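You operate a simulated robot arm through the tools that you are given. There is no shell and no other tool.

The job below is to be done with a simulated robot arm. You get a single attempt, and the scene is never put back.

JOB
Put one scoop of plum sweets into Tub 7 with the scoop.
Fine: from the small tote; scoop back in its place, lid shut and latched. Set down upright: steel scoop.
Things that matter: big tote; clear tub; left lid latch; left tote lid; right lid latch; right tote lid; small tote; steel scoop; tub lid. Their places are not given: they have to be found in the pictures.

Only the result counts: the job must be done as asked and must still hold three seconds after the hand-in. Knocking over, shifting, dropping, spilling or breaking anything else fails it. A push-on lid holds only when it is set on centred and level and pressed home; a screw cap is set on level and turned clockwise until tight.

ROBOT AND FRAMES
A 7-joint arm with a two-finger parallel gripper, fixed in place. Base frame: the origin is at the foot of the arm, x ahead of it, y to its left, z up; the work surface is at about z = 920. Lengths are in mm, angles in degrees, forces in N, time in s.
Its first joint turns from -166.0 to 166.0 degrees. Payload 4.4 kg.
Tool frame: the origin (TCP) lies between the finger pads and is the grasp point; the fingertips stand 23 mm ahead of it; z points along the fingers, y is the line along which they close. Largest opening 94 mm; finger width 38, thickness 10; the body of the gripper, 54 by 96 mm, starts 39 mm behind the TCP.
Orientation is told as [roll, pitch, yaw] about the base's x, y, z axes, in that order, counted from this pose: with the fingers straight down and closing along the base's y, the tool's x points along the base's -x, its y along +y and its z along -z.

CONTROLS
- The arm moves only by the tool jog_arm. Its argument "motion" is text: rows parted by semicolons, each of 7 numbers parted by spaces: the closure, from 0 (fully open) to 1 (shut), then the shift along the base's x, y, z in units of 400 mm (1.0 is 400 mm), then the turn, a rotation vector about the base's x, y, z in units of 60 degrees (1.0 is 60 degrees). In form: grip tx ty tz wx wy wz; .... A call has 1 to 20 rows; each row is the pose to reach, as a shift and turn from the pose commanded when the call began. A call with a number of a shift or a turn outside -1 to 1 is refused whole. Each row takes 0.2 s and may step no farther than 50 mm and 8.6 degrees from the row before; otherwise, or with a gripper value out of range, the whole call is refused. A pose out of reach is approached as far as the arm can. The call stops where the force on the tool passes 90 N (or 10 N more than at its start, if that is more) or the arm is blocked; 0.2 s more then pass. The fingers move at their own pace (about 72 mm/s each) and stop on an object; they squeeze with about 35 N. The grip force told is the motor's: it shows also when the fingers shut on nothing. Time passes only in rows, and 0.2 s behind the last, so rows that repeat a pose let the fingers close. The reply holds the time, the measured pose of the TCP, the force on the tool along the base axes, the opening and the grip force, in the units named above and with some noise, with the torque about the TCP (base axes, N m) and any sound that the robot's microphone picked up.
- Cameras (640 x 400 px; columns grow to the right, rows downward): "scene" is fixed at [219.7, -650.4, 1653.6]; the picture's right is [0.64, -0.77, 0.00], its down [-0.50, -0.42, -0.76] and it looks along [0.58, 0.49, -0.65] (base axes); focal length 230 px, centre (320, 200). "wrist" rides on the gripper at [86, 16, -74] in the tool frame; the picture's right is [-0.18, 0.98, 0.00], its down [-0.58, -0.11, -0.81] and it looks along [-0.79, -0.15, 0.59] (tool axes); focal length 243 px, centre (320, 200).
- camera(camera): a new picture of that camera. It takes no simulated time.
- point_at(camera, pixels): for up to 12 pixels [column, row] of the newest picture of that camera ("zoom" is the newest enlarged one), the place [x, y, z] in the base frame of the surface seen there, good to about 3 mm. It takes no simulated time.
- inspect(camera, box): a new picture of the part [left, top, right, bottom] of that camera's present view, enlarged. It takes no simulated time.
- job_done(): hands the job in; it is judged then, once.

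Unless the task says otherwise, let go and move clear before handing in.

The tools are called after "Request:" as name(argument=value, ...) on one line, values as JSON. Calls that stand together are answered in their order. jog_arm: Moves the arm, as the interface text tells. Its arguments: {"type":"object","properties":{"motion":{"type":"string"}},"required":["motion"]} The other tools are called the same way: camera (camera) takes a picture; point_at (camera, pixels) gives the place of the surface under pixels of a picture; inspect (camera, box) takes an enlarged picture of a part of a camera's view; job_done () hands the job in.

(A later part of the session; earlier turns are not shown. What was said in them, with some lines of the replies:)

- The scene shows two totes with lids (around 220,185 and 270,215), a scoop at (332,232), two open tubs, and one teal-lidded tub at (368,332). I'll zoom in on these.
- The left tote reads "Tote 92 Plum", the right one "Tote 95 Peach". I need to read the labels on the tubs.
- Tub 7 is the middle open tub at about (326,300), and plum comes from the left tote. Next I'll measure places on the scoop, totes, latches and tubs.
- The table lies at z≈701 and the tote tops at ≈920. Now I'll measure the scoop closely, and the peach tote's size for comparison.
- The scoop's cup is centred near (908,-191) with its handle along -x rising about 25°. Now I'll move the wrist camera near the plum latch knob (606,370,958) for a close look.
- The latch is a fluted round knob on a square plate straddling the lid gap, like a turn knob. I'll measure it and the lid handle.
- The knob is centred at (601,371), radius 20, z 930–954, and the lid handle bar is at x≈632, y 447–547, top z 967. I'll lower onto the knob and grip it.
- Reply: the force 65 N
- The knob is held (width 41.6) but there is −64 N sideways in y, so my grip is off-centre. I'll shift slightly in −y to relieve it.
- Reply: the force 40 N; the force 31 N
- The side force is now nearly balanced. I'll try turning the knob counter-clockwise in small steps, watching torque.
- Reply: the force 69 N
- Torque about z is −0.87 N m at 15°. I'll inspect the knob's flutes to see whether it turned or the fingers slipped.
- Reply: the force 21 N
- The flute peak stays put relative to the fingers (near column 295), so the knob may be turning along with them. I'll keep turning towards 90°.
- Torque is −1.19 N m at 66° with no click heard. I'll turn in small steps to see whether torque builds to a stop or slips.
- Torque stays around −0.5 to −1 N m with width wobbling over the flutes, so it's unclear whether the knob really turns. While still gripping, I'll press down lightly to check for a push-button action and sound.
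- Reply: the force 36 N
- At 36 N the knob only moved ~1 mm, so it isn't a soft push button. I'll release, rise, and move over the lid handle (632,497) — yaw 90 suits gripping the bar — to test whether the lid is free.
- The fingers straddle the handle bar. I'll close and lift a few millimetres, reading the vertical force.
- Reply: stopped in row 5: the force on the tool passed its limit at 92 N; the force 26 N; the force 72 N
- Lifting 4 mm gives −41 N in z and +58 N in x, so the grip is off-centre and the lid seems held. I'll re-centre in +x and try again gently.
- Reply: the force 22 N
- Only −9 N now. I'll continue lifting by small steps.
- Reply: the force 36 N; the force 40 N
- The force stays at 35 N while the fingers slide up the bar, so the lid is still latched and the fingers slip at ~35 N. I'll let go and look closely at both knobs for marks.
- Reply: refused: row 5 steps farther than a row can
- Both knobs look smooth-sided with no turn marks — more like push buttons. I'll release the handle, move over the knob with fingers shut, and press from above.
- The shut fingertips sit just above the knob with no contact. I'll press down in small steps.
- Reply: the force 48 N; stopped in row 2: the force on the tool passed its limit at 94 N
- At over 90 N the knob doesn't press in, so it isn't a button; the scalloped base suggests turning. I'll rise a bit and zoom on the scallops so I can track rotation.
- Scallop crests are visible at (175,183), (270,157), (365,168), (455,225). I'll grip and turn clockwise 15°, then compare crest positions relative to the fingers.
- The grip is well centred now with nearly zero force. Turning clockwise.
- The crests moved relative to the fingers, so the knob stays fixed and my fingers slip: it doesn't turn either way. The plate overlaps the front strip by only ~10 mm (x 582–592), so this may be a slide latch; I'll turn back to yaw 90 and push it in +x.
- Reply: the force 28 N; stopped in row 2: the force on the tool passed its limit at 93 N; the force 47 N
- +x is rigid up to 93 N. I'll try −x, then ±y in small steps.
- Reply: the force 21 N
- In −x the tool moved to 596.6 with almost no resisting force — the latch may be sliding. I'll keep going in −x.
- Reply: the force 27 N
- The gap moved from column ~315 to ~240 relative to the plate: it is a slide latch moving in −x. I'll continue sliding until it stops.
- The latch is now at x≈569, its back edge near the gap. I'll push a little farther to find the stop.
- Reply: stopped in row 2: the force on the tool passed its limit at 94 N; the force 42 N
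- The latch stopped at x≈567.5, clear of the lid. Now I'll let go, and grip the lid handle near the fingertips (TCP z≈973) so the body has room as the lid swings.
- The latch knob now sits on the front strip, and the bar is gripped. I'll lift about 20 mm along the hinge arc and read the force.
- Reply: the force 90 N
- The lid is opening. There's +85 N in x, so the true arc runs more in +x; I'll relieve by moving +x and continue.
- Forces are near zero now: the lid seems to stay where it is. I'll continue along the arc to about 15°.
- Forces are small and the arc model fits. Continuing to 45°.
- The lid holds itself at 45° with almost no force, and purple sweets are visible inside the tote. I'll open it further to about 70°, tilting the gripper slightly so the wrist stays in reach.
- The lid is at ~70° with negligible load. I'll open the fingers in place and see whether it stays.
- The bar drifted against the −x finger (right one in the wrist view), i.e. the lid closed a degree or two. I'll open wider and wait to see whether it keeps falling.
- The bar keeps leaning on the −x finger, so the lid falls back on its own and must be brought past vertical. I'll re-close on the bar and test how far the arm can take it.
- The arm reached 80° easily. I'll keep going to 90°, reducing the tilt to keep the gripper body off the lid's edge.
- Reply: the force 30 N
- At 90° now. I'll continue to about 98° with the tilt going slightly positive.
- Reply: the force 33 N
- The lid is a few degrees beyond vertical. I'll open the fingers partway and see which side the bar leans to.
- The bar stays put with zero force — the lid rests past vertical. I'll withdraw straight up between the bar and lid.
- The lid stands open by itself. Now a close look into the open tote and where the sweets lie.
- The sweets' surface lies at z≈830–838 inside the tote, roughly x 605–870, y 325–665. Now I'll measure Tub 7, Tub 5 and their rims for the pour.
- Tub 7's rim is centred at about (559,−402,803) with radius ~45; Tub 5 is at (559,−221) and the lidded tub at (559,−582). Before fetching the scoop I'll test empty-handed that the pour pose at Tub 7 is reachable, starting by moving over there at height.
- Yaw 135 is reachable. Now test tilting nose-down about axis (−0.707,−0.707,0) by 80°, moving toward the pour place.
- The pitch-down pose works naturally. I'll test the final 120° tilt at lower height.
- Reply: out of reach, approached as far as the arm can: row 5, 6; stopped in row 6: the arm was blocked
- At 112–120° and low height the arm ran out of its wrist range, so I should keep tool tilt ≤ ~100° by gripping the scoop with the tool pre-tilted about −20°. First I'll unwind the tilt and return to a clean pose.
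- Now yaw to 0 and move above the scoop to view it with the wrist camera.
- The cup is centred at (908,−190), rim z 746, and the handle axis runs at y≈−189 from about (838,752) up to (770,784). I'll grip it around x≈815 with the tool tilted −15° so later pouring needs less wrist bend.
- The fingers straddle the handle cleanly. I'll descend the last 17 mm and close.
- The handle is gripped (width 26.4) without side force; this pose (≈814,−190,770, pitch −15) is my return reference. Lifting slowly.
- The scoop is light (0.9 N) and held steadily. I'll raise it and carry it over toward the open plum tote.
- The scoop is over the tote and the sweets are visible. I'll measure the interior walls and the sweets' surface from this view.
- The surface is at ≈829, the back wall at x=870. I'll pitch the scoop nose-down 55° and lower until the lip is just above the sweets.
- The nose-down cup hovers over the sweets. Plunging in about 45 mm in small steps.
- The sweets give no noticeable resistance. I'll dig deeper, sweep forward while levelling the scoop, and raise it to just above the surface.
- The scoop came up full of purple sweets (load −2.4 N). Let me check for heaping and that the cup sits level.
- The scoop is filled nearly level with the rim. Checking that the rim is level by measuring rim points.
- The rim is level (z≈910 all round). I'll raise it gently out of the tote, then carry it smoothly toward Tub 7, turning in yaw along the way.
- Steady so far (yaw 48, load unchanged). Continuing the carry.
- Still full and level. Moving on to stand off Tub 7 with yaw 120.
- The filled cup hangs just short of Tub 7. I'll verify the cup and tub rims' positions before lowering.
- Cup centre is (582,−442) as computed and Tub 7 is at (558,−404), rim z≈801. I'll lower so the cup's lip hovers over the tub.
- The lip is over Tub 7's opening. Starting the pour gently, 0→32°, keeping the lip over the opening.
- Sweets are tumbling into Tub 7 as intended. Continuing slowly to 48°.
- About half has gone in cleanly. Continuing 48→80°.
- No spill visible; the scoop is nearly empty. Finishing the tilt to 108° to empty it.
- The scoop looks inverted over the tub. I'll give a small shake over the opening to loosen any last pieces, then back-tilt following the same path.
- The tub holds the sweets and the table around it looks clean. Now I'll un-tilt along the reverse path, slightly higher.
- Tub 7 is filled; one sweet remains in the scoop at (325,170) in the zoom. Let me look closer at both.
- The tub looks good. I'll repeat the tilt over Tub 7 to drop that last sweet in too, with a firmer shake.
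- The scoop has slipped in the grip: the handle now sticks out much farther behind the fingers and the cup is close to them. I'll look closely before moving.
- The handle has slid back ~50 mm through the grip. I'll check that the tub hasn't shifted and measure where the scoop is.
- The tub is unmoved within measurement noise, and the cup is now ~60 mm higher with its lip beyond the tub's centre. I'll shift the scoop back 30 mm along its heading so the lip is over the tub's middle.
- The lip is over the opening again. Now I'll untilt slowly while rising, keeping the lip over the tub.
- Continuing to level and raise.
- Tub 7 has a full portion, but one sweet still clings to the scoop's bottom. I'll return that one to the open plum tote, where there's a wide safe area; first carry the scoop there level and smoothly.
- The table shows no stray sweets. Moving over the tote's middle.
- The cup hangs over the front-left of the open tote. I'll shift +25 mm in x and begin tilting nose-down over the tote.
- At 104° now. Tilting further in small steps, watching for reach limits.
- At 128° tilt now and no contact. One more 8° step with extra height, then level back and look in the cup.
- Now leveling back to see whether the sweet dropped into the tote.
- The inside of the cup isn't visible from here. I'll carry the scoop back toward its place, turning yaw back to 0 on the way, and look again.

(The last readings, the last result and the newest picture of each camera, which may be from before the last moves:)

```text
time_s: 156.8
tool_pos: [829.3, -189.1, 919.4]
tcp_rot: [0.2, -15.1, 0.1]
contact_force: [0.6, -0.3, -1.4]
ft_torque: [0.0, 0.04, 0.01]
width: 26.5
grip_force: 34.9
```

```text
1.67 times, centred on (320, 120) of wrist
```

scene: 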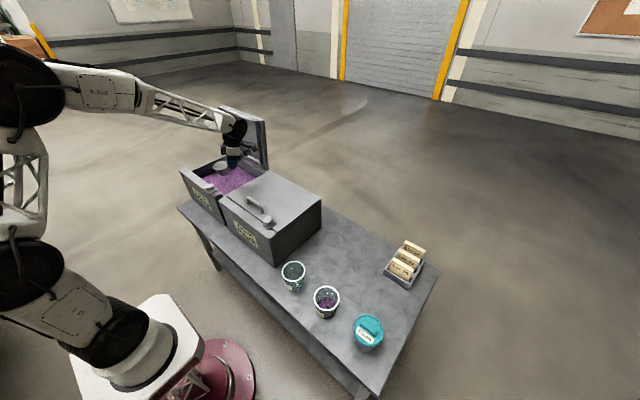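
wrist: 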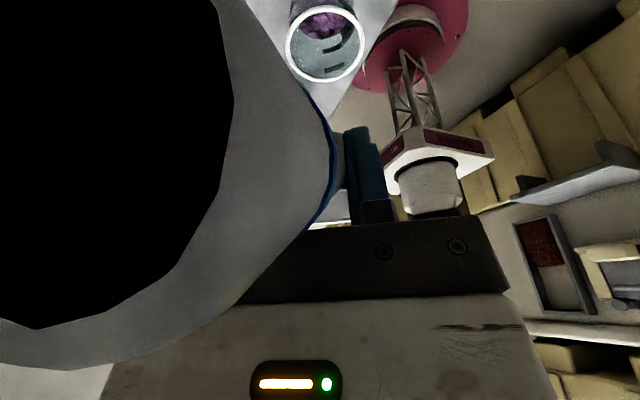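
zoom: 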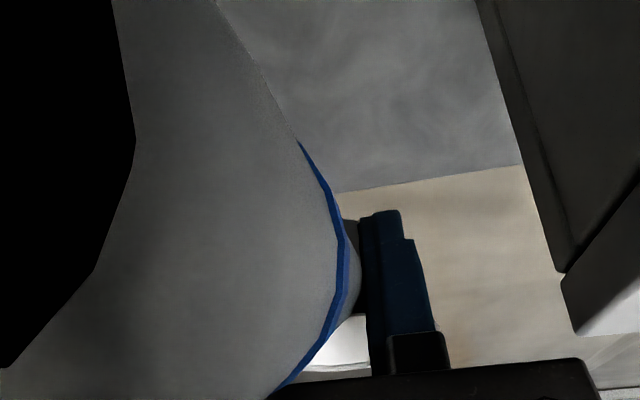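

The cup is partly hidden behind the gripper. I'll measure the visible rim and handle points to get the new offset.

Request:
inspect(camera="scene", box=[310, 185, 350, 225])

Request:
point_at(camera="zoom", pixels=[[425, 215], [447, 260], [430, 300], [400, 330], [385, 365], [350, 362], [420, 320], [430, 230], [200, 330], [165, 345], [120, 365], [420, 260]])

```text
10.00 times, centred on (330, 205) of scene
```

zoom: 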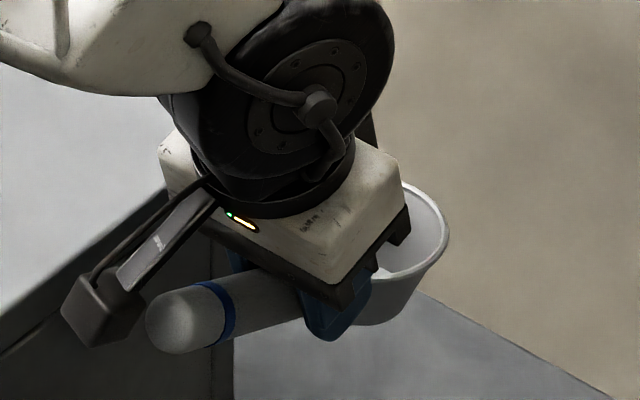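

```text
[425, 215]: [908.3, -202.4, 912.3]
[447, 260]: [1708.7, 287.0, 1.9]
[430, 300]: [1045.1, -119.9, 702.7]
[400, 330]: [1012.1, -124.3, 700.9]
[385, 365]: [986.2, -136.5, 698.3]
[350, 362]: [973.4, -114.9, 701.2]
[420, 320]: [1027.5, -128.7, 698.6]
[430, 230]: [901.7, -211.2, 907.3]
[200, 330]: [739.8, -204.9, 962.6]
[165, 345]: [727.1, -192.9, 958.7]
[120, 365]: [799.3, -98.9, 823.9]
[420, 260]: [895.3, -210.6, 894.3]
```

Request:
point_at(camera="zoom", pixels=[[447, 232], [444, 250], [432, 265], [415, 275], [395, 278], [405, 187], [425, 196], [438, 210], [380, 318], [400, 315], [170, 300], [215, 300]])

```text
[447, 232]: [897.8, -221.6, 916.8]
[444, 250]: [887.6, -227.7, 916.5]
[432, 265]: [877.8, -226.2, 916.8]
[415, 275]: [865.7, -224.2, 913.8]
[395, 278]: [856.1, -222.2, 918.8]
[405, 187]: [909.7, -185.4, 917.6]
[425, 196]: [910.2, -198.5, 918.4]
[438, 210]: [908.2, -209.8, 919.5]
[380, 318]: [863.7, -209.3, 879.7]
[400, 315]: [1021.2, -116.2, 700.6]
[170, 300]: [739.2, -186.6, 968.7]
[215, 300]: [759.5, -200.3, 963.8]
```

The rim is level at z≈917 with centre ≈(874.5,−191), i.e. 45 mm ahead of the TCP. Before setting down I'll check the camera box's gap to the handle end and look into the cup.

Request:
point_at(camera="zoom", pixels=[[85, 290], [120, 300], [135, 310], [100, 335], [110, 280], [155, 320], [180, 345], [190, 290], [150, 300], [410, 240], [395, 262], [385, 268]])

Request:
inspect(camera="scene", box=[312, 195, 336, 225])

```text
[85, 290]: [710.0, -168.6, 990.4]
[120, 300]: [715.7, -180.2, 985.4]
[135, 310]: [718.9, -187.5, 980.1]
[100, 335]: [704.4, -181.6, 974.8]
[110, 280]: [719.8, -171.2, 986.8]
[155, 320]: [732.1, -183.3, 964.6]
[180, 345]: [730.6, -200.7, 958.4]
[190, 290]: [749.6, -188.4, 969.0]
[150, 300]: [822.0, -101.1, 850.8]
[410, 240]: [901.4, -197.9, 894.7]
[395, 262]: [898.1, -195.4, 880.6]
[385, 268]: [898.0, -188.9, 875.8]
```

```text
13.33 times, centred on (324, 210) of scene
```

zoom: 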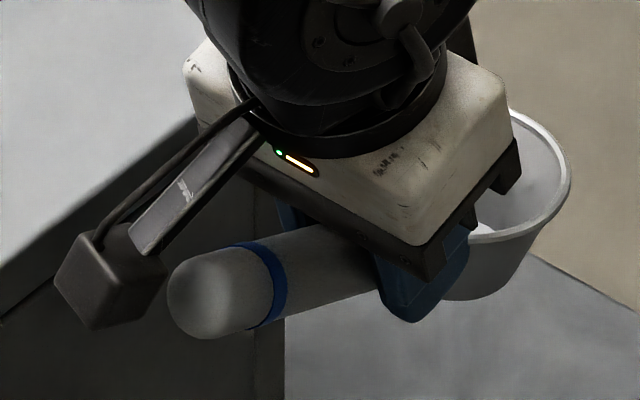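

Camera box and handle end have a small gap, fine. Now moving over the original place and lowering to about 10 mm above the table.

Request:
jog_arm(motion="1 0.03 0 -0.02 0 0 0; 1 0.06 0.001 -0.08 0 0 0; 1 0.084 0.0025 -0.16 0 0 0; 1 0.084 0.0025 -0.24 0 0 0; 1 0.084 0.0025 -0.31 0 0 0; 1 0.084 0.0025 -0.37 0 0 0; 1 0.084 0.0025 -0.4 0 0 0; 1 0.084 0.0025 -0.4 0 0 0")

Request:
inspect(camera="scene", box=[300, 195, 370, 260])

```text
time_s: 158.6
tool_pos: [863.5, -187.9, 759.0]
tcp_rot: [0.1, -15.1, 0.1]
contact_force: [0.5, 0.1, -1.4]
ft_torque: [0.01, 0.05, 0.0]
width: 26.4
grip_force: 34.9
```

```text
6.15 times, centred on (335, 228) of scene
```

zoom: 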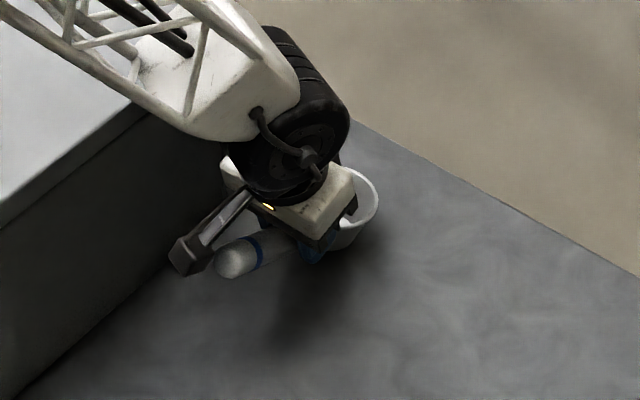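

Request:
jog_arm(motion="1 0 0 -0.008 0 0 0; 1 0 0 -0.015 0 0 0; 1 0 0 -0.015 0 0 0")

Request:
inspect(camera="scene", box=[315, 210, 355, 245])

```text
time_s: 159.4
tool_pos: [862.3, -188.9, 753.1]
tcp_rot: [0.2, -15.2, 0.2]
contact_force: [0.6, 0.0, -2.0]
ft_torque: [0.0, 0.05, -0.03]
width: 26.3
grip_force: 35.1
```

```text
11.43 times, centred on (335, 228) of scene
```

zoom: 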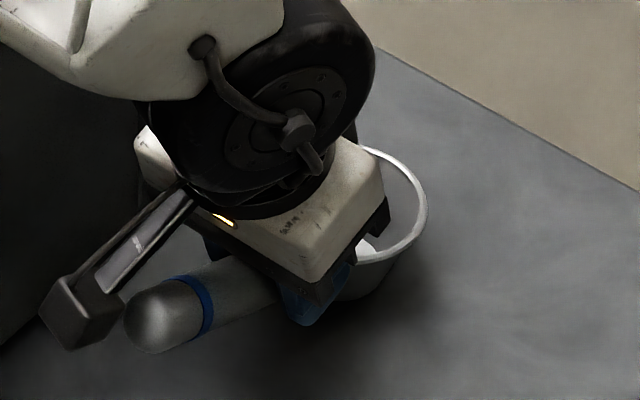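

Request:
point_at(camera="zoom", pixels=[[426, 210], [418, 235], [400, 250], [378, 258], [385, 153], [410, 175], [370, 295], [350, 298]])

Request:
jog_arm(motion="1 0 0 -0.004 0 0 0; 1 0 0 -0.008 0 0 0")

```text
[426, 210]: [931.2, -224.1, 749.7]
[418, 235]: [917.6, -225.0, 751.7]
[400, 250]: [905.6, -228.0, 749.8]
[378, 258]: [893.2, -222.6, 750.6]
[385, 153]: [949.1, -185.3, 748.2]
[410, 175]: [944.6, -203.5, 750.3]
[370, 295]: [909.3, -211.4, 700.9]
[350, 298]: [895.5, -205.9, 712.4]
```

```text
time_s: 160.0
tool_pos: [862.5, -189.5, 750.3]
tcp_rot: [0.0, -15.1, 0.1]
contact_force: [0.2, 0.9, -1.5]
ft_torque: [0.01, 0.05, 0.02]
width: 26.3
grip_force: 35.2
```

The rim is now ~1–2 mm above its resting height and about 2 mm too far in x. Small correction and touch-down.

Request:
jog_arm(motion="1 -0.005 0 0 0 0 0; 1 -0.005 0 -0.003 0 0 0; 1 -0.005 0 -0.005 0 0 0")

Request:
jog_arm(motion="1 0 0 -0.002 0 0 0; 1 0 0 -0.004 0 0 0")

```text
time_s: 160.8
tool_pos: [860.7, -188.1, 749.1]
tcp_rot: [0.0, -15.3, 0.0]
contact_force: [-4.1, 0.8, 13.8]
ft_torque: [-0.02, -0.78, 0.01]
width: 26.1
grip_force: 35.0
```

```text
time_s: 161.4
tool_pos: [861.7, -188.4, 747.6]
tcp_rot: [0.1, -15.2, 0.1]
contact_force: [-4.5, -1.7, 13.6]
ft_torque: [-0.02, -0.67, -0.07]
width: 26.3
grip_force: 35.1
```

Contact with the table (+13.8 N). I'll ease up a touch and release slowly.

Request:
jog_arm(motion="1 0 0 0.004 0 0 0; 1 0 0 0.006 0 0 0; 1 0 0 0.006 0 0 0")

Request:
jog_arm(motion="0.7 0 0 0 0 0 0; 0.65 0 0 0 0 0 0; 0.6 0 0 0 0 0 0; 0.4 0 0 0 0 0 0; 0.2 0 0 0 0 0 0; 0 0 0 0 0 0 0; 0 0 0 0 0 0 0")

Request:
inspect(camera="scene", box=[315, 210, 355, 245])

Request:
camera(camera="wrist")

```text
time_s: 162.2
tool_pos: [861.9, -188.0, 747.9]
tcp_rot: [0.1, -15.2, 0.1]
contact_force: [-0.2, -0.1, -1.7]
ft_torque: [-0.02, 0.05, -0.01]
width: 26.1
grip_force: 35.1
```

```text
time_s: 163.8
tool_pos: [861.7, -187.5, 749.4]
tcp_rot: [0.1, -15.0, 0.1]
contact_force: [0.6, -0.7, 0.1]
ft_torque: [0.02, 0.0, -0.03]
width: 93.9
grip_force: 0.0
```

```text
11.43 times, centred on (335, 228) of scene
```

zoom: 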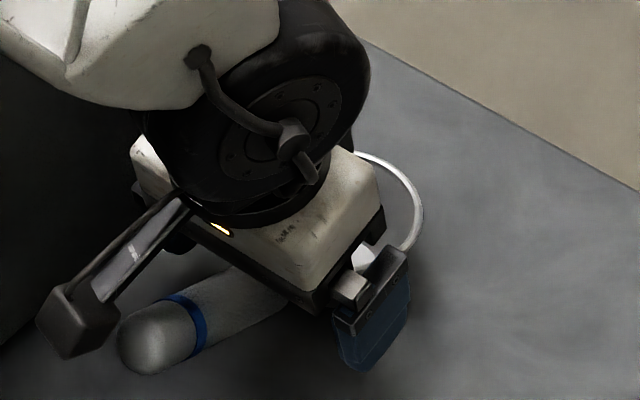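

```text
taken
```

wrist: 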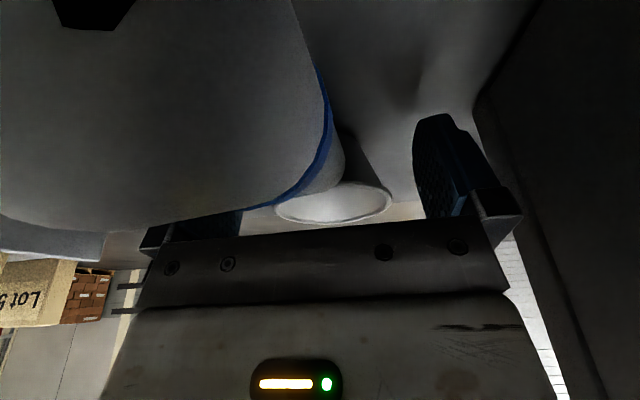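

The scoop is released. I'll retreat up along the tool axis and check it.

Request:
jog_arm(motion="0 -0.006 0 0.024 0 0 0; 0 -0.013 0 0.048 0 0 0; 0 -0.026 0 0.097 0 0 0; 0 -0.052 0 0.193 0 0 0; 0 -0.077 0 0.29 0 0 0; 0 -0.104 0 0.386 0 0 0; 0 -0.15 0.05 0.48 0 0 0; 0 -0.2 0.1 0.55 0 0 0; 0 -0.2 0.1 0.55 0 0 0")

Request:
inspect(camera="scene", box=[310, 215, 350, 250])

Request:
camera(camera="wrist")

```text
time_s: 165.8
tool_pos: [782.4, -147.1, 967.4]
tcp_rot: [-0.1, -15.1, 0.1]
contact_force: [0.5, -0.9, -0.1]
ft_torque: [-0.01, 0.02, 0.01]
width: 94.2
grip_force: 0.1
```

```text
11.43 times, centred on (330, 232) of scene
```

zoom: 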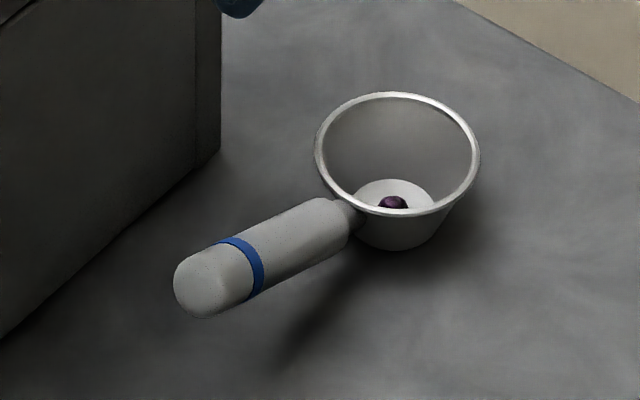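

```text
taken
```

wrist: 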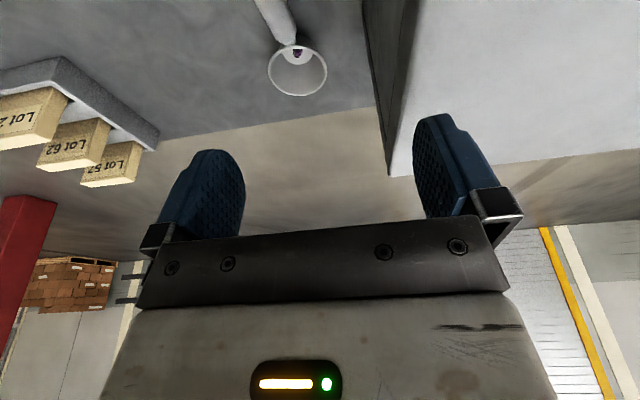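

The scoop stands upright in its place, almost pixel-identical to the start (one sweet still stuck to its bottom even after the 136° tilt). I'll verify its coordinates and Tub 7.

Request:
point_at(camera="zoom", pixels=[[395, 95], [317, 150], [477, 160], [400, 211], [250, 265], [185, 285], [395, 203]])

Request:
inspect(camera="scene", box=[270, 240, 430, 360])

```text
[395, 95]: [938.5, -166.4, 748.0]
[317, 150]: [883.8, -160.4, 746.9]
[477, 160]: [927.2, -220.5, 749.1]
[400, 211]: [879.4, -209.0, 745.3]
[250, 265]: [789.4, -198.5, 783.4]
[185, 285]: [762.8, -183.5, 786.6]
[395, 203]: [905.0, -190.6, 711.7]
```

```text
3.33 times, centred on (350, 300) of scene
```

zoom: 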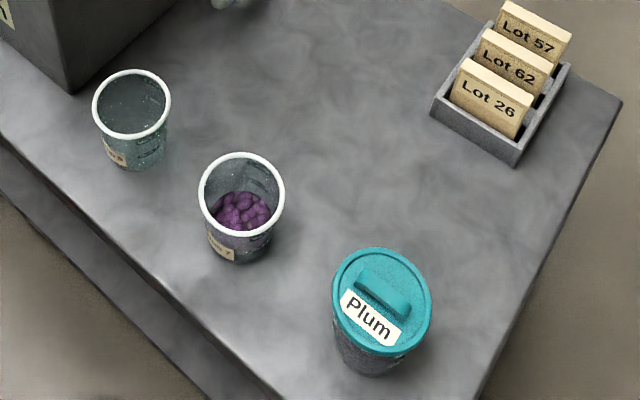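

The scoop is within ~2 mm of its original spot and Tub 7 hasn't moved, table clean. Next: close and latch the lid — rising and turning to yaw 90 for the lid handle.

Request:
jog_arm(motion="0 0 0 0.1 0 0.05 0; 0 -0.03 0 0.2 0 0.12 0; 0 -0.08 0 0.3 0 0.2 0; 0.3 -0.13 0 0.4 0 0.25 0; 0.6 -0.18 0 0.5 0 0.25 0; 0.6 -0.23 0.02 0.6 0 0.25 0; 0.6 -0.28 0.05 0.7 0 0.25 0; 0.6 -0.32 0.1 0.79 0 0.25 0; 0.6 -0.36 0.2 0.81 0 0.25 0; 0.6 -0.4 0.3 0.81 0 0.25 0; 0.6 -0.42 0.4 0.81 0 0.25 0; 0.6 -0.42 0.4 0.81 0 0.25 0")

Request:
jog_arm(motion="0.6 0 0.06 0 0 0 0.12; 0.6 0 0.12 0 0 0 0.24; 0.6 0 0.18 0 0 0 0.36; 0.6 0 0.24 0 0 0 0.48; 0.6 0 0.3 0 0 0 0.6; 0.6 0 0.36 0 0 0 0.72; 0.6 0 0.42 0 0 0 0.84; 0.6 0 0.48 0 0 0 0.96; 0.6 0 0.48 0 0 0 0.96")

Request:
jog_arm(motion="0.6 0 0 0 0 0 0.135; 0.6 0 0 0 0 0 0.27; 0.6 0 0 0 0 0 0.405; 0.6 0 0 0 0 0 0.54; 0.6 0 0 0 0 0 0.54")

```text
time_s: 168.4
tool_pos: [610.3, 11.8, 1294.8]
tcp_rot: [0.1, -0.1, 0.1]
contact_force: [0.3, -0.6, -0.1]
ft_torque: [0.01, -0.01, 0.03]
width: 37.5
grip_force: 0.0
```

```text
time_s: 170.4
tool_pos: [613.4, 204.6, 1292.5]
tcp_rot: [0.0, -0.1, 57.8]
contact_force: [0.5, -0.4, 1.2]
ft_torque: [-0.01, 0.03, 0.0]
width: 37.6
grip_force: 0.2
```

```text
time_s: 171.6
tool_pos: [613.6, 203.7, 1293.4]
tcp_rot: [0.1, -0.2, 90.2]
contact_force: [0.3, 0.1, 0.3]
ft_torque: [0.01, 0.02, 0.01]
width: 37.5
grip_force: 0.1
```

Request:
jog_arm(motion="0.6 0.073 0.061 0 0 0 0; 0.6 0.146 0.123 0 0 0 0; 0.6 0.218 0.184 0 0 0 0; 0.6 0.291 0.246 0 0 0 0; 0.6 0.364 0.307 0 0 0 0; 0.6 0.437 0.369 0 0 0 0; 0.6 0.51 0.43 0 0 0 0; 0.6 0.583 0.491 0 0 0 0; 0.6 0.655 0.553 0 0 0 0; 0.6 0.728 0.614 0 0 0 0; 0.6 0.801 0.676 0 0 0 0; 0.6 0.874 0.737 0 0 0 0; 0.6 0.874 0.737 -0.05 0 0 0; 0.6 0.874 0.737 -0.1 0 0 0; 0.6 0.874 0.737 -0.1 0 0 0")

Request:
camera(camera="wrist")

Request:
inspect(camera="scene", box=[170, 60, 290, 200])

```text
time_s: 174.8
tool_pos: [960.2, 497.9, 1253.9]
tcp_rot: [0.0, -0.1, 90.1]
contact_force: [0.3, -0.7, 0.4]
ft_torque: [0.03, 0.03, 0.02]
width: 37.7
grip_force: 0.2
```

```text
taken
```

wrist: 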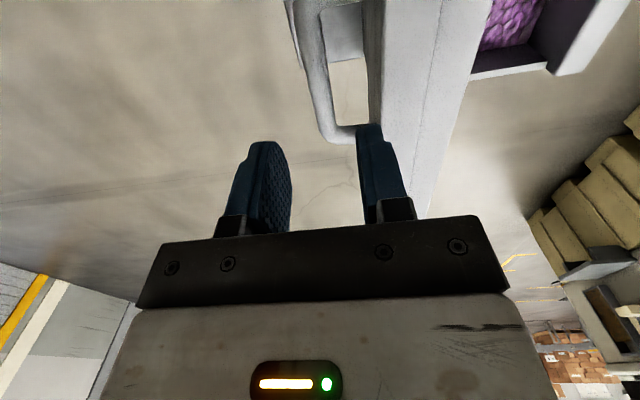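

```text
2.86 times, centred on (230, 130) of scene
```

zoom: 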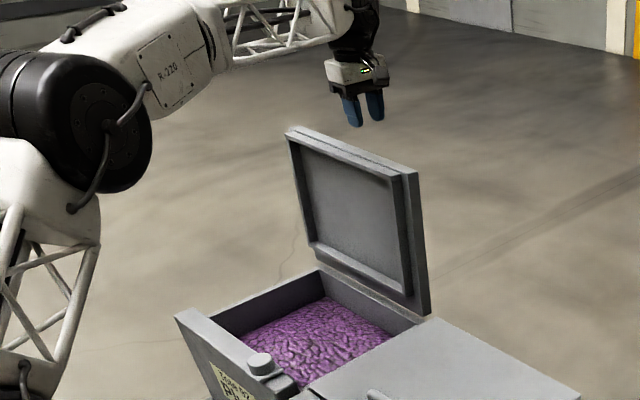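

The lid and handle are as I left them. Lowering over the bar and closing on it.

Request:
jog_arm(motion="0.6 0.006 0 -0.04 0 0 0; 0.6 0.006 0 -0.08 0 0 0; 0.6 0.006 0 -0.12 0 0 0; 0.6 0.006 0 -0.16 0 0 0; 0.6 0.006 0 -0.2 0 0 0; 0.6 0.006 0 -0.2125 0 0 0; 0.6 0.006 0 -0.2125 0 0 0")

Request:
camera(camera="wrist")

```text
time_s: 176.4
tool_pos: [965.1, 496.6, 1169.7]
tcp_rot: [0.1, -0.1, 90.2]
contact_force: [-0.4, -0.2, 0.0]
ft_torque: [0.0, 0.02, -0.02]
width: 37.7
grip_force: 0.0
```

```text
taken
```

wrist: 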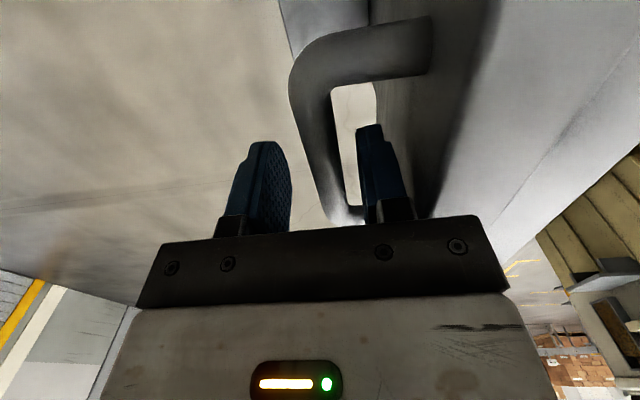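

Request:
jog_arm(motion="0.8 0 0 0 0 0 0; 1 0 0 0 0 0 0; 1 0 0 0 0 0 0; 1 0 0 0 0 0 0")

Request:
jog_arm(motion="1 -0.03 0 0.008 0 -0.03 0; 1 -0.058 0 0.015 0 -0.065 0; 1 -0.0875 0 0.022 0 -0.1 0; 1 -0.115 0 0.027 0 -0.14 0; 1 -0.143 0 0.03 0 -0.18 0; 1 -0.172 0 0.032 0 -0.22 0; 1 -0.2 0 0.033 0 -0.25 0; 1 -0.2 0 0.033 0 -0.25 0")

```text
time_s: 177.4
tool_pos: [965.3, 498.8, 1170.6]
tcp_rot: [0.0, -0.1, 90.1]
contact_force: [0.5, 0.8, -0.1]
ft_torque: [0.11, 0.0, -0.36]
width: 15.5
grip_force: 44.7
```

```text
time_s: 179.2
tool_pos: [886.5, 497.6, 1180.4]
tcp_rot: [-14.9, 0.0, 90.1]
contact_force: [-0.7, -3.2, -13.2]
ft_torque: [0.14, 0.03, -0.39]
width: 15.7
grip_force: 44.7
```

Request:
jog_arm(motion="1 -0.055 0 -0.0025 0 0 0; 1 -0.11 0 -0.01 0 0 0; 1 -0.162 0 -0.0215 0 0.05 0; 1 -0.2125 0 -0.038 0 0.1 0; 1 -0.261 0 -0.059 0 0.15 0; 1 -0.308 0 -0.084 0 0.2 0; 1 -0.353 0 -0.113 0 0.25 0; 1 -0.353 0 -0.113 0 0.25 0")

Request:
inspect(camera="scene", box=[170, 90, 290, 220])

```text
time_s: 181.0
tool_pos: [744.6, 500.2, 1135.9]
tcp_rot: [0.3, 0.0, 90.3]
contact_force: [0.8, 14.9, -4.3]
ft_torque: [0.05, 0.1, -0.42]
width: 15.7
grip_force: 45.2
```

```text
3.08 times, centred on (230, 155) of scene
```

zoom: 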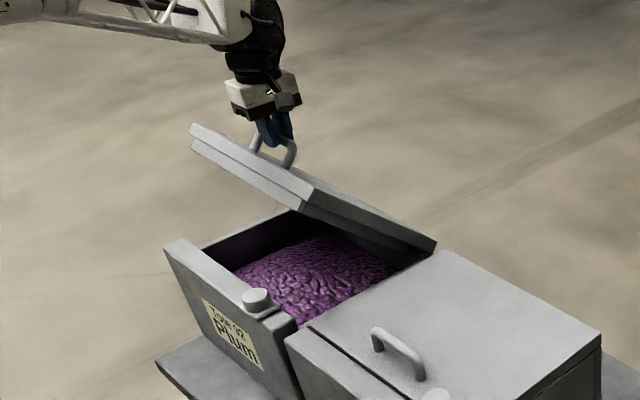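

Arc closing continues well. Going down to about 10°.

Request:
jog_arm(motion="1 -0.044 0 -0.0335 0 0 0; 1 -0.084 0 -0.071 0 0 0; 1 -0.1215 0 -0.1115 0 0 0; 1 -0.155 0 -0.155 0 0 0; 1 -0.185 0 -0.202 0 0 0; 1 -0.21 0 -0.251 0 0 0; 1 -0.2315 0 -0.3015 0 0 0; 1 -0.2315 0 -0.3015 0 0 0")

Request:
inspect(camera="scene", box=[170, 110, 290, 220])

```text
time_s: 182.8
tool_pos: [649.8, 497.8, 1014.1]
tcp_rot: [0.2, 0.1, 90.2]
contact_force: [-54.2, -6.8, 19.8]
ft_torque: [-1.18, 0.61, -0.43]
width: 15.7
grip_force: 44.7
```

```text
3.64 times, centred on (230, 165) of scene
```

zoom: 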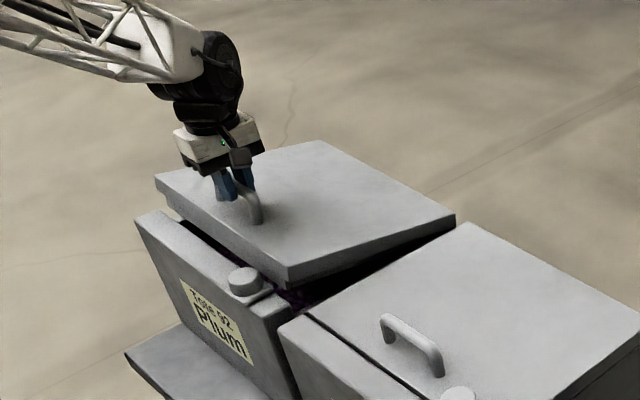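

A −54 N force in x has built up; relieving with a small −x shift before the last few degrees.

Request:
jog_arm(motion="1 -0.004 0 0 0 0 0; 1 -0.006 0 0 0 0 0")

Request:
jog_arm(motion="1 -0.009 0 -0.027 0 0 0; 1 -0.0165 0 -0.053 0 0 0; 1 -0.0165 0 -0.053 0 0 0")

```text
time_s: 183.4
tool_pos: [649.4, 497.7, 1015.1]
tcp_rot: [0.0, -0.1, 90.1]
contact_force: [-2.6, 2.4, -2.1]
ft_torque: [-0.83, 0.06, -0.27]
width: 15.7
grip_force: 45.2
```

```text
time_s: 184.2
tool_pos: [642.4, 497.7, 993.5]
tcp_rot: [0.1, 0.0, 90.1]
contact_force: [-2.8, -4.3, -0.8]
ft_torque: [-0.01, -0.05, -0.62]
width: 15.5
grip_force: 44.9
```

Balanced again at ~5°. Lowering the rest until the lid seats.

Request:
jog_arm(motion="1 -0.004 0 -0.015 0 0 0; 1 -0.007 0 -0.03 0 0 0; 1 -0.01 0 -0.042 0 0 0")

Request:
jog_arm(motion="1 -0.001 0 -0.006 0 0 0; 1 -0.002 0 -0.012 0 0 0")

Request:
inspect(camera="scene", box=[170, 120, 280, 220])

```text
time_s: 185.0
tool_pos: [638.0, 498.4, 977.4]
tcp_rot: [0.1, 0.0, 90.1]
contact_force: [-37.9, 6.1, 8.0]
ft_torque: [0.57, 0.27, -0.8]
width: 15.5
grip_force: 44.9
```

```text
time_s: 185.6
tool_pos: [636.3, 497.5, 971.8]
tcp_rot: [0.2, -0.1, 90.1]
contact_force: [-65.6, 7.9, 13.0]
ft_torque: [0.67, 0.48, -0.79]
width: 15.8
grip_force: 44.8
```

```text
4.00 times, centred on (225, 170) of scene
```

zoom: 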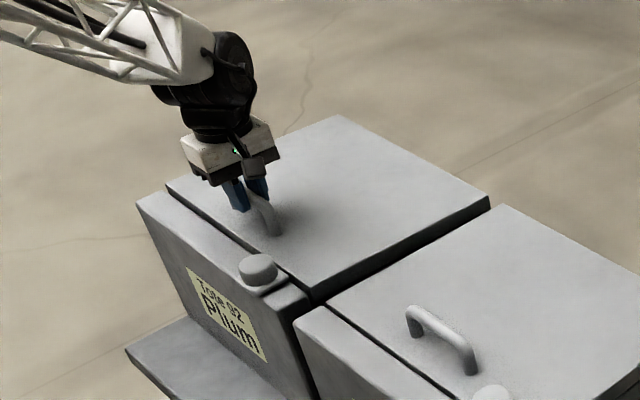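

The lid looks nearly seated. Relieving x again and pressing a little lower.

Request:
jog_arm(motion="1 -0.004 0 0 0 0 0; 1 -0.006 0 0 0 0 0; 1 -0.006 0 -0.005 0 0 0; 1 -0.006 0 -0.008 0 0 0")

Request:
inspect(camera="scene", box=[170, 140, 260, 220])

Request:
point_at(camera="zoom", pixels=[[330, 170], [300, 100], [480, 200], [380, 260], [200, 70], [430, 150]])

```text
time_s: 186.6
tool_pos: [635.4, 498.7, 967.3]
tcp_rot: [0.1, -0.1, 90.1]
contact_force: [-28.9, 2.1, 5.7]
ft_torque: [-0.07, 0.08, -0.51]
width: 15.8
grip_force: 45.3
```

```text
5.00 times, centred on (215, 180) of scene
```

zoom: 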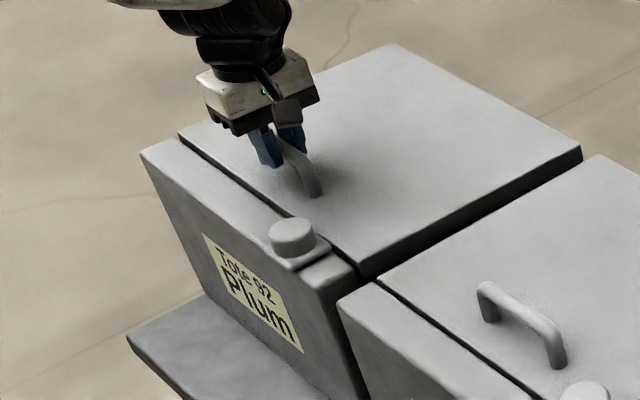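

```text
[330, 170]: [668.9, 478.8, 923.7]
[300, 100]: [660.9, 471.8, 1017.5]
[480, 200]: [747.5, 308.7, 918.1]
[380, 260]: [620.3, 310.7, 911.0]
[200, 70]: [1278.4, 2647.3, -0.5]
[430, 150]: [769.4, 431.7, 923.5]
```

Request:
jog_arm(motion="1 -0.003 0 -0.006 0 0 0; 1 -0.004 0 -0.012 0 0 0")

Request:
inspect(camera="scene", box=[170, 140, 260, 220])

Request:
point_at(camera="zoom", pixels=[[350, 170], [350, 230], [460, 200], [370, 260], [200, 135], [430, 150], [240, 170], [400, 60], [250, 195]])

```text
time_s: 187.2
tool_pos: [634.2, 498.1, 965.7]
tcp_rot: [0.1, -0.3, 90.0]
contact_force: [5.7, -5.7, 9.4]
ft_torque: [-1.28, -0.06, -0.41]
width: 15.8
grip_force: 44.9
```

```text
5.00 times, centred on (215, 180) of scene
```

zoom: 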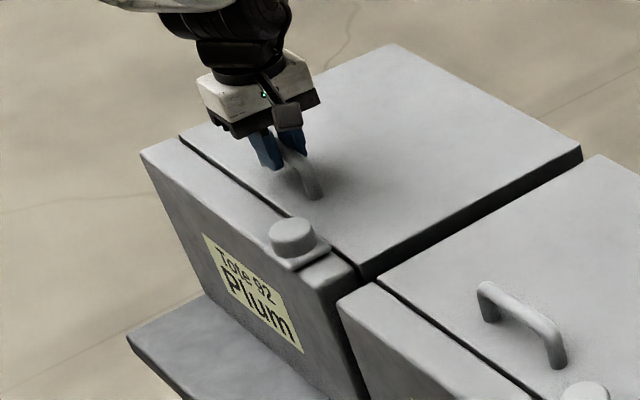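

```text
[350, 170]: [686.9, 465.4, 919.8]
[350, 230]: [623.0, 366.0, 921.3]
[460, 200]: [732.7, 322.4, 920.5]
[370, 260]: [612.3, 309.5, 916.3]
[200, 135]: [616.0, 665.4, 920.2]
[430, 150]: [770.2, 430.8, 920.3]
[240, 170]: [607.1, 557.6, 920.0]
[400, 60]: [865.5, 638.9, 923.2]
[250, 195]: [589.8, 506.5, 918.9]
```

The lid is seated flush (z≈920 everywhere). I'll press slightly, release, and move to the latch knob at (567.5,370).

Request:
jog_arm(motion="1 0 0 -0.008 0 0 0; 1 0 0 -0.008 0 0 0; 0 0 0 -0.004 0 0 0; 0 0 0 0 0 0 0; 0 0 0 0 0 0 0; 0 0 0 0.06 0 0 0; 0 0 0 0.123 0 0 0; 0 -0.05 -0.09 0.123 0 0 0; 0 -0.1 -0.18 0.123 0 0 0; 0 -0.15 -0.27 0.123 0 0 0; 0 -0.167 -0.32 0.123 0 0 0; 0 -0.167 -0.32 0.123 0 0 0")

Request:
camera(camera="wrist")

Request:
inspect(camera="scene", box=[170, 140, 260, 220])

```text
time_s: 189.8
tool_pos: [567.6, 370.4, 1011.7]
tcp_rot: [0.1, 0.0, 90.2]
contact_force: [0.0, 0.1, -0.1]
ft_torque: [0.0, 0.0, 0.0]
width: 93.7
grip_force: 0.0
```

```text
taken
```

wrist: 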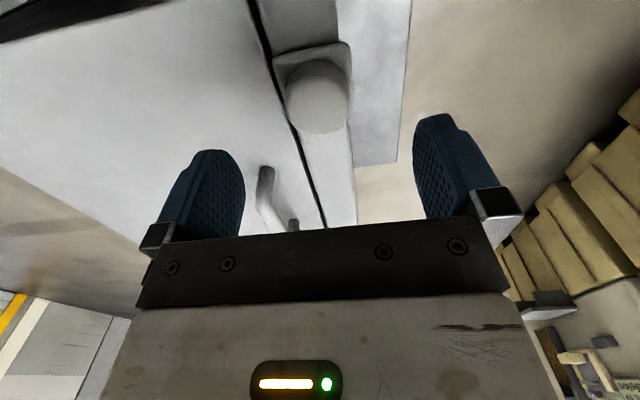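

```text
5.00 times, centred on (215, 180) of scene
```

zoom: 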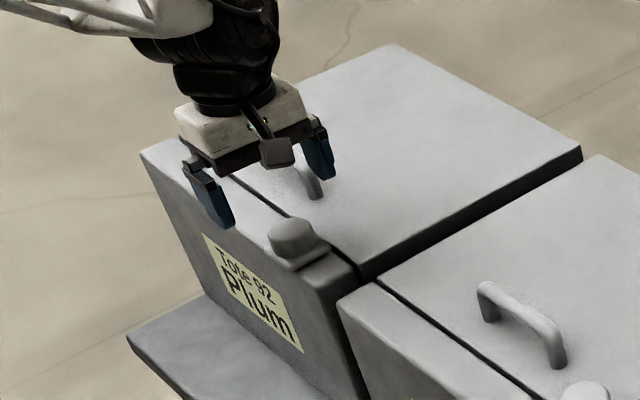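

Request:
jog_arm(motion="0 0 0 -0.07 0 0 0; 0 0 0 -0.139 0 0 0; 0.5 0 0 -0.139 0 0 0; 1 0 0 -0.139 0 0 0; 1 0 0 -0.139 0 0 0; 1 0 0 -0.139 0 0 0")

Request:
jog_arm(motion="1 0.01 0 0 0 0 0; 1 0.02 0 0 0 0 0; 1 0.03 0 0 0 0 0; 1 0.04 0 0 0 0 0")

Request:
camera(camera="wrist")

```text
time_s: 191.2
tool_pos: [567.2, 370.6, 956.8]
tcp_rot: [0.1, -0.1, 90.2]
contact_force: [30.1, 0.6, -13.0]
ft_torque: [0.36, -0.55, -0.03]
width: 40.6
grip_force: 45.2
```

```text
time_s: 192.2
tool_pos: [582.4, 371.4, 958.0]
tcp_rot: [0.1, -0.1, 90.2]
contact_force: [-1.8, 19.4, -27.2]
ft_torque: [0.19, -0.11, 0.0]
width: 40.6
grip_force: 45.2
```

```text
taken
```

wrist: 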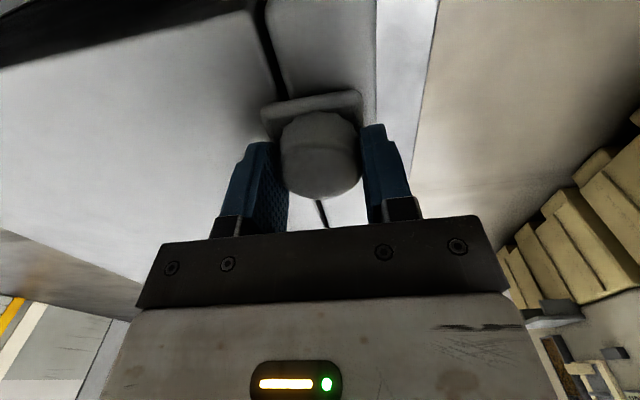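

The latch slides freely in +x over the lid. Continuing to its original stop at x≈602.

Request:
jog_arm(motion="1 0.01 0 -0.001 0 0 0; 1 0.02 0 -0.002 0 0 0; 1 0.03 0 -0.002 0 0 0; 1 0.04 0 -0.002 0 0 0; 1 0.045 0 -0.002 0 0 0")

Request:
jog_arm(motion="1 0.006 0 0 0 0 0; 1 0.012 0 0 0 0 0")

Request:
inspect(camera="wrist", box=[230, 40, 400, 220])

```text
time_s: 193.4
tool_pos: [600.8, 370.3, 955.8]
tcp_rot: [0.0, 0.0, 90.1]
contact_force: [0.1, 7.0, -21.2]
ft_torque: [-0.62, -0.01, 0.0]
width: 40.6
grip_force: 44.4
```

```text
time_s: 194.0
tool_pos: [604.7, 370.6, 957.4]
tcp_rot: [0.2, -0.2, 90.1]
contact_force: [-15.2, 2.7, -25.0]
ft_torque: [0.78, -0.07, -0.03]
width: 40.8
grip_force: 45.4
```

```text
2.22 times, centred on (315, 130) of wrist
```

zoom: 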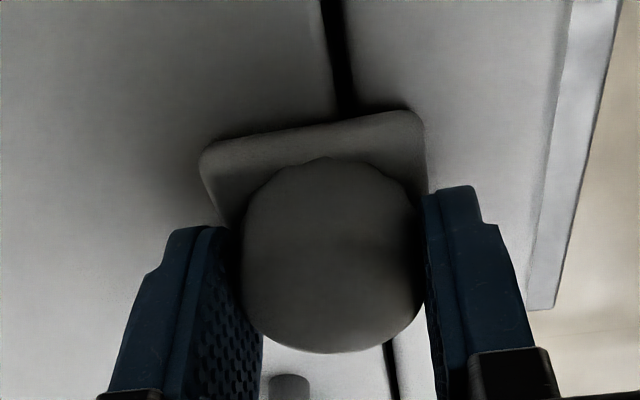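

Contact with the stop is beginning (−15 N). A slight further push to be sure it's fully home.

Request:
jog_arm(motion="1 0.004 0 0.002 0 0 0; 1 0.007 0 0.002 0 0 0")

Request:
jog_arm(motion="1 -0.006 0 0 0 0 0; 0 -0.006 0 0 0 0 0; 0 -0.006 0 0 0 0 0; 0 -0.006 0 0 0 0 0; 0 -0.006 0 0.07 0 0 0; 0 -0.006 0 0.15 0 0 0; 0 -0.03 0 0.25 0 0 0; 0 -0.06 0 0.35 0 0 0; 0 -0.06 0 0.35 0 0 0")

Request:
inspect(camera="scene", box=[180, 150, 260, 220])

Request:
camera(camera="scene")

```text
time_s: 194.6
tool_pos: [605.9, 370.6, 957.2]
tcp_rot: [0.3, 0.0, 90.2]
contact_force: [-82.9, 11.8, -20.6]
ft_torque: [-0.02, 0.23, -0.28]
width: 40.5
grip_force: 45.1
```

```text
time_s: 196.6
tool_pos: [584.2, 371.3, 1098.3]
tcp_rot: [0.2, -0.1, 90.0]
contact_force: [0.3, 0.0, -0.3]
ft_torque: [0.01, 0.04, 0.04]
width: 94.2
grip_force: 0.0
```

```text
5.71 times, centred on (220, 185) of scene
```

zoom: 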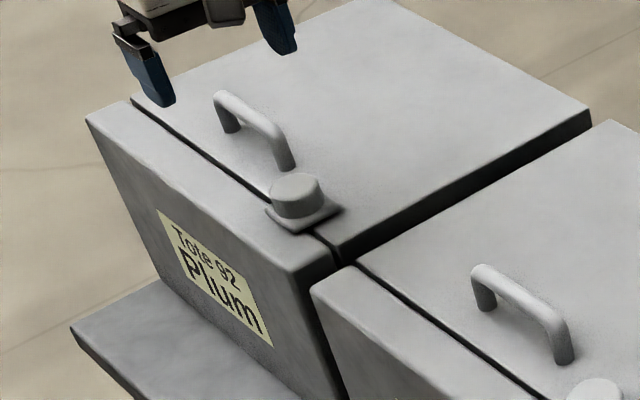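

```text
taken
```

scene: 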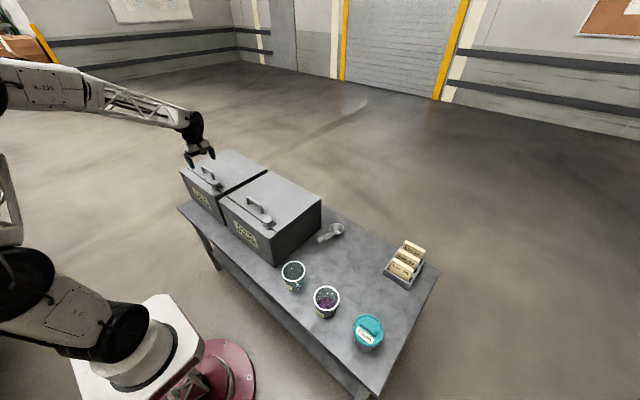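

The latch is back exactly as at the start and the lid is flush. A last check of Tub 7, the table around it, and the scoop for strays.

Request:
inspect(camera="scene", box=[300, 270, 370, 330])

Request:
inspect(camera="scene", box=[260, 210, 450, 380])

Request:
inspect(camera="scene", box=[310, 215, 350, 250])

```text
6.67 times, centred on (335, 300) of scene
```

zoom: 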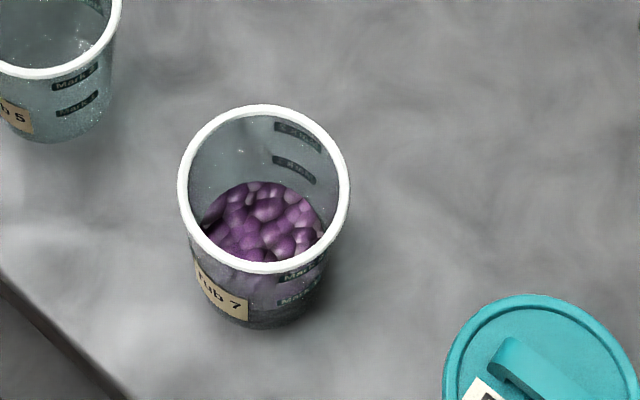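

```text
2.35 times, centred on (355, 295) of scene
```

zoom: 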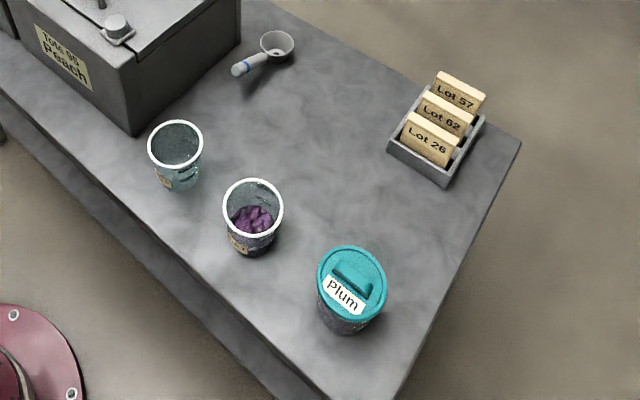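

```text
11.43 times, centred on (330, 232) of scene
```

zoom: 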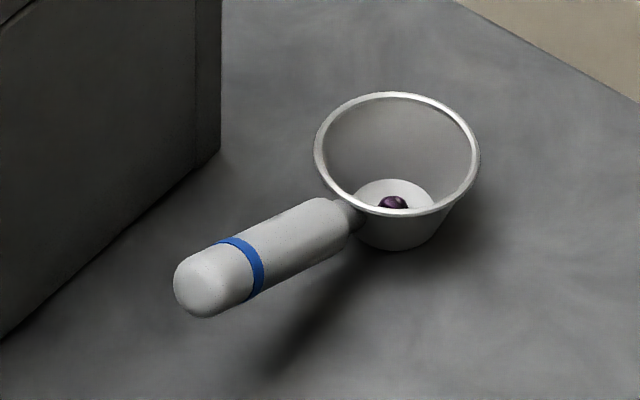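

Tub 7 holds the scoop of plum sweets and no strays are visible on the table. The scoop stands upright in its place with one sweet still stuck inside it, the plum tote's lid is shut and latched, and the arm is clear. Handing in.

Request:
job_done()

```text
The job is handed in.
```

I put one scoop of plum sweets from the small tote (Tote 92) into Tub 7 and handed the job in. I don't have the verdict yet.

- **Tub 7:** it holds the scoopful minus one sweet. I saw no stray sweets on the table, and the tub had not moved.
- **Scoop:** it stands upright in its place, about 2 mm from where it started. One sweet is still stuck in the bottom of the cup. It did not come loose when I tilted the scoop to 112° over the tub, or to 136° over the tote.
- **Grip slip:** the handle slid about 50 mm in the gripper during the second tilt over Tub 7. I don't know why. I found no sign that anything was hit or spilled, and I allowed for the shift when setting the scoop down.
- **Tote lid:** it is shut flush, and the latch is slid back to its starting position against its stop.
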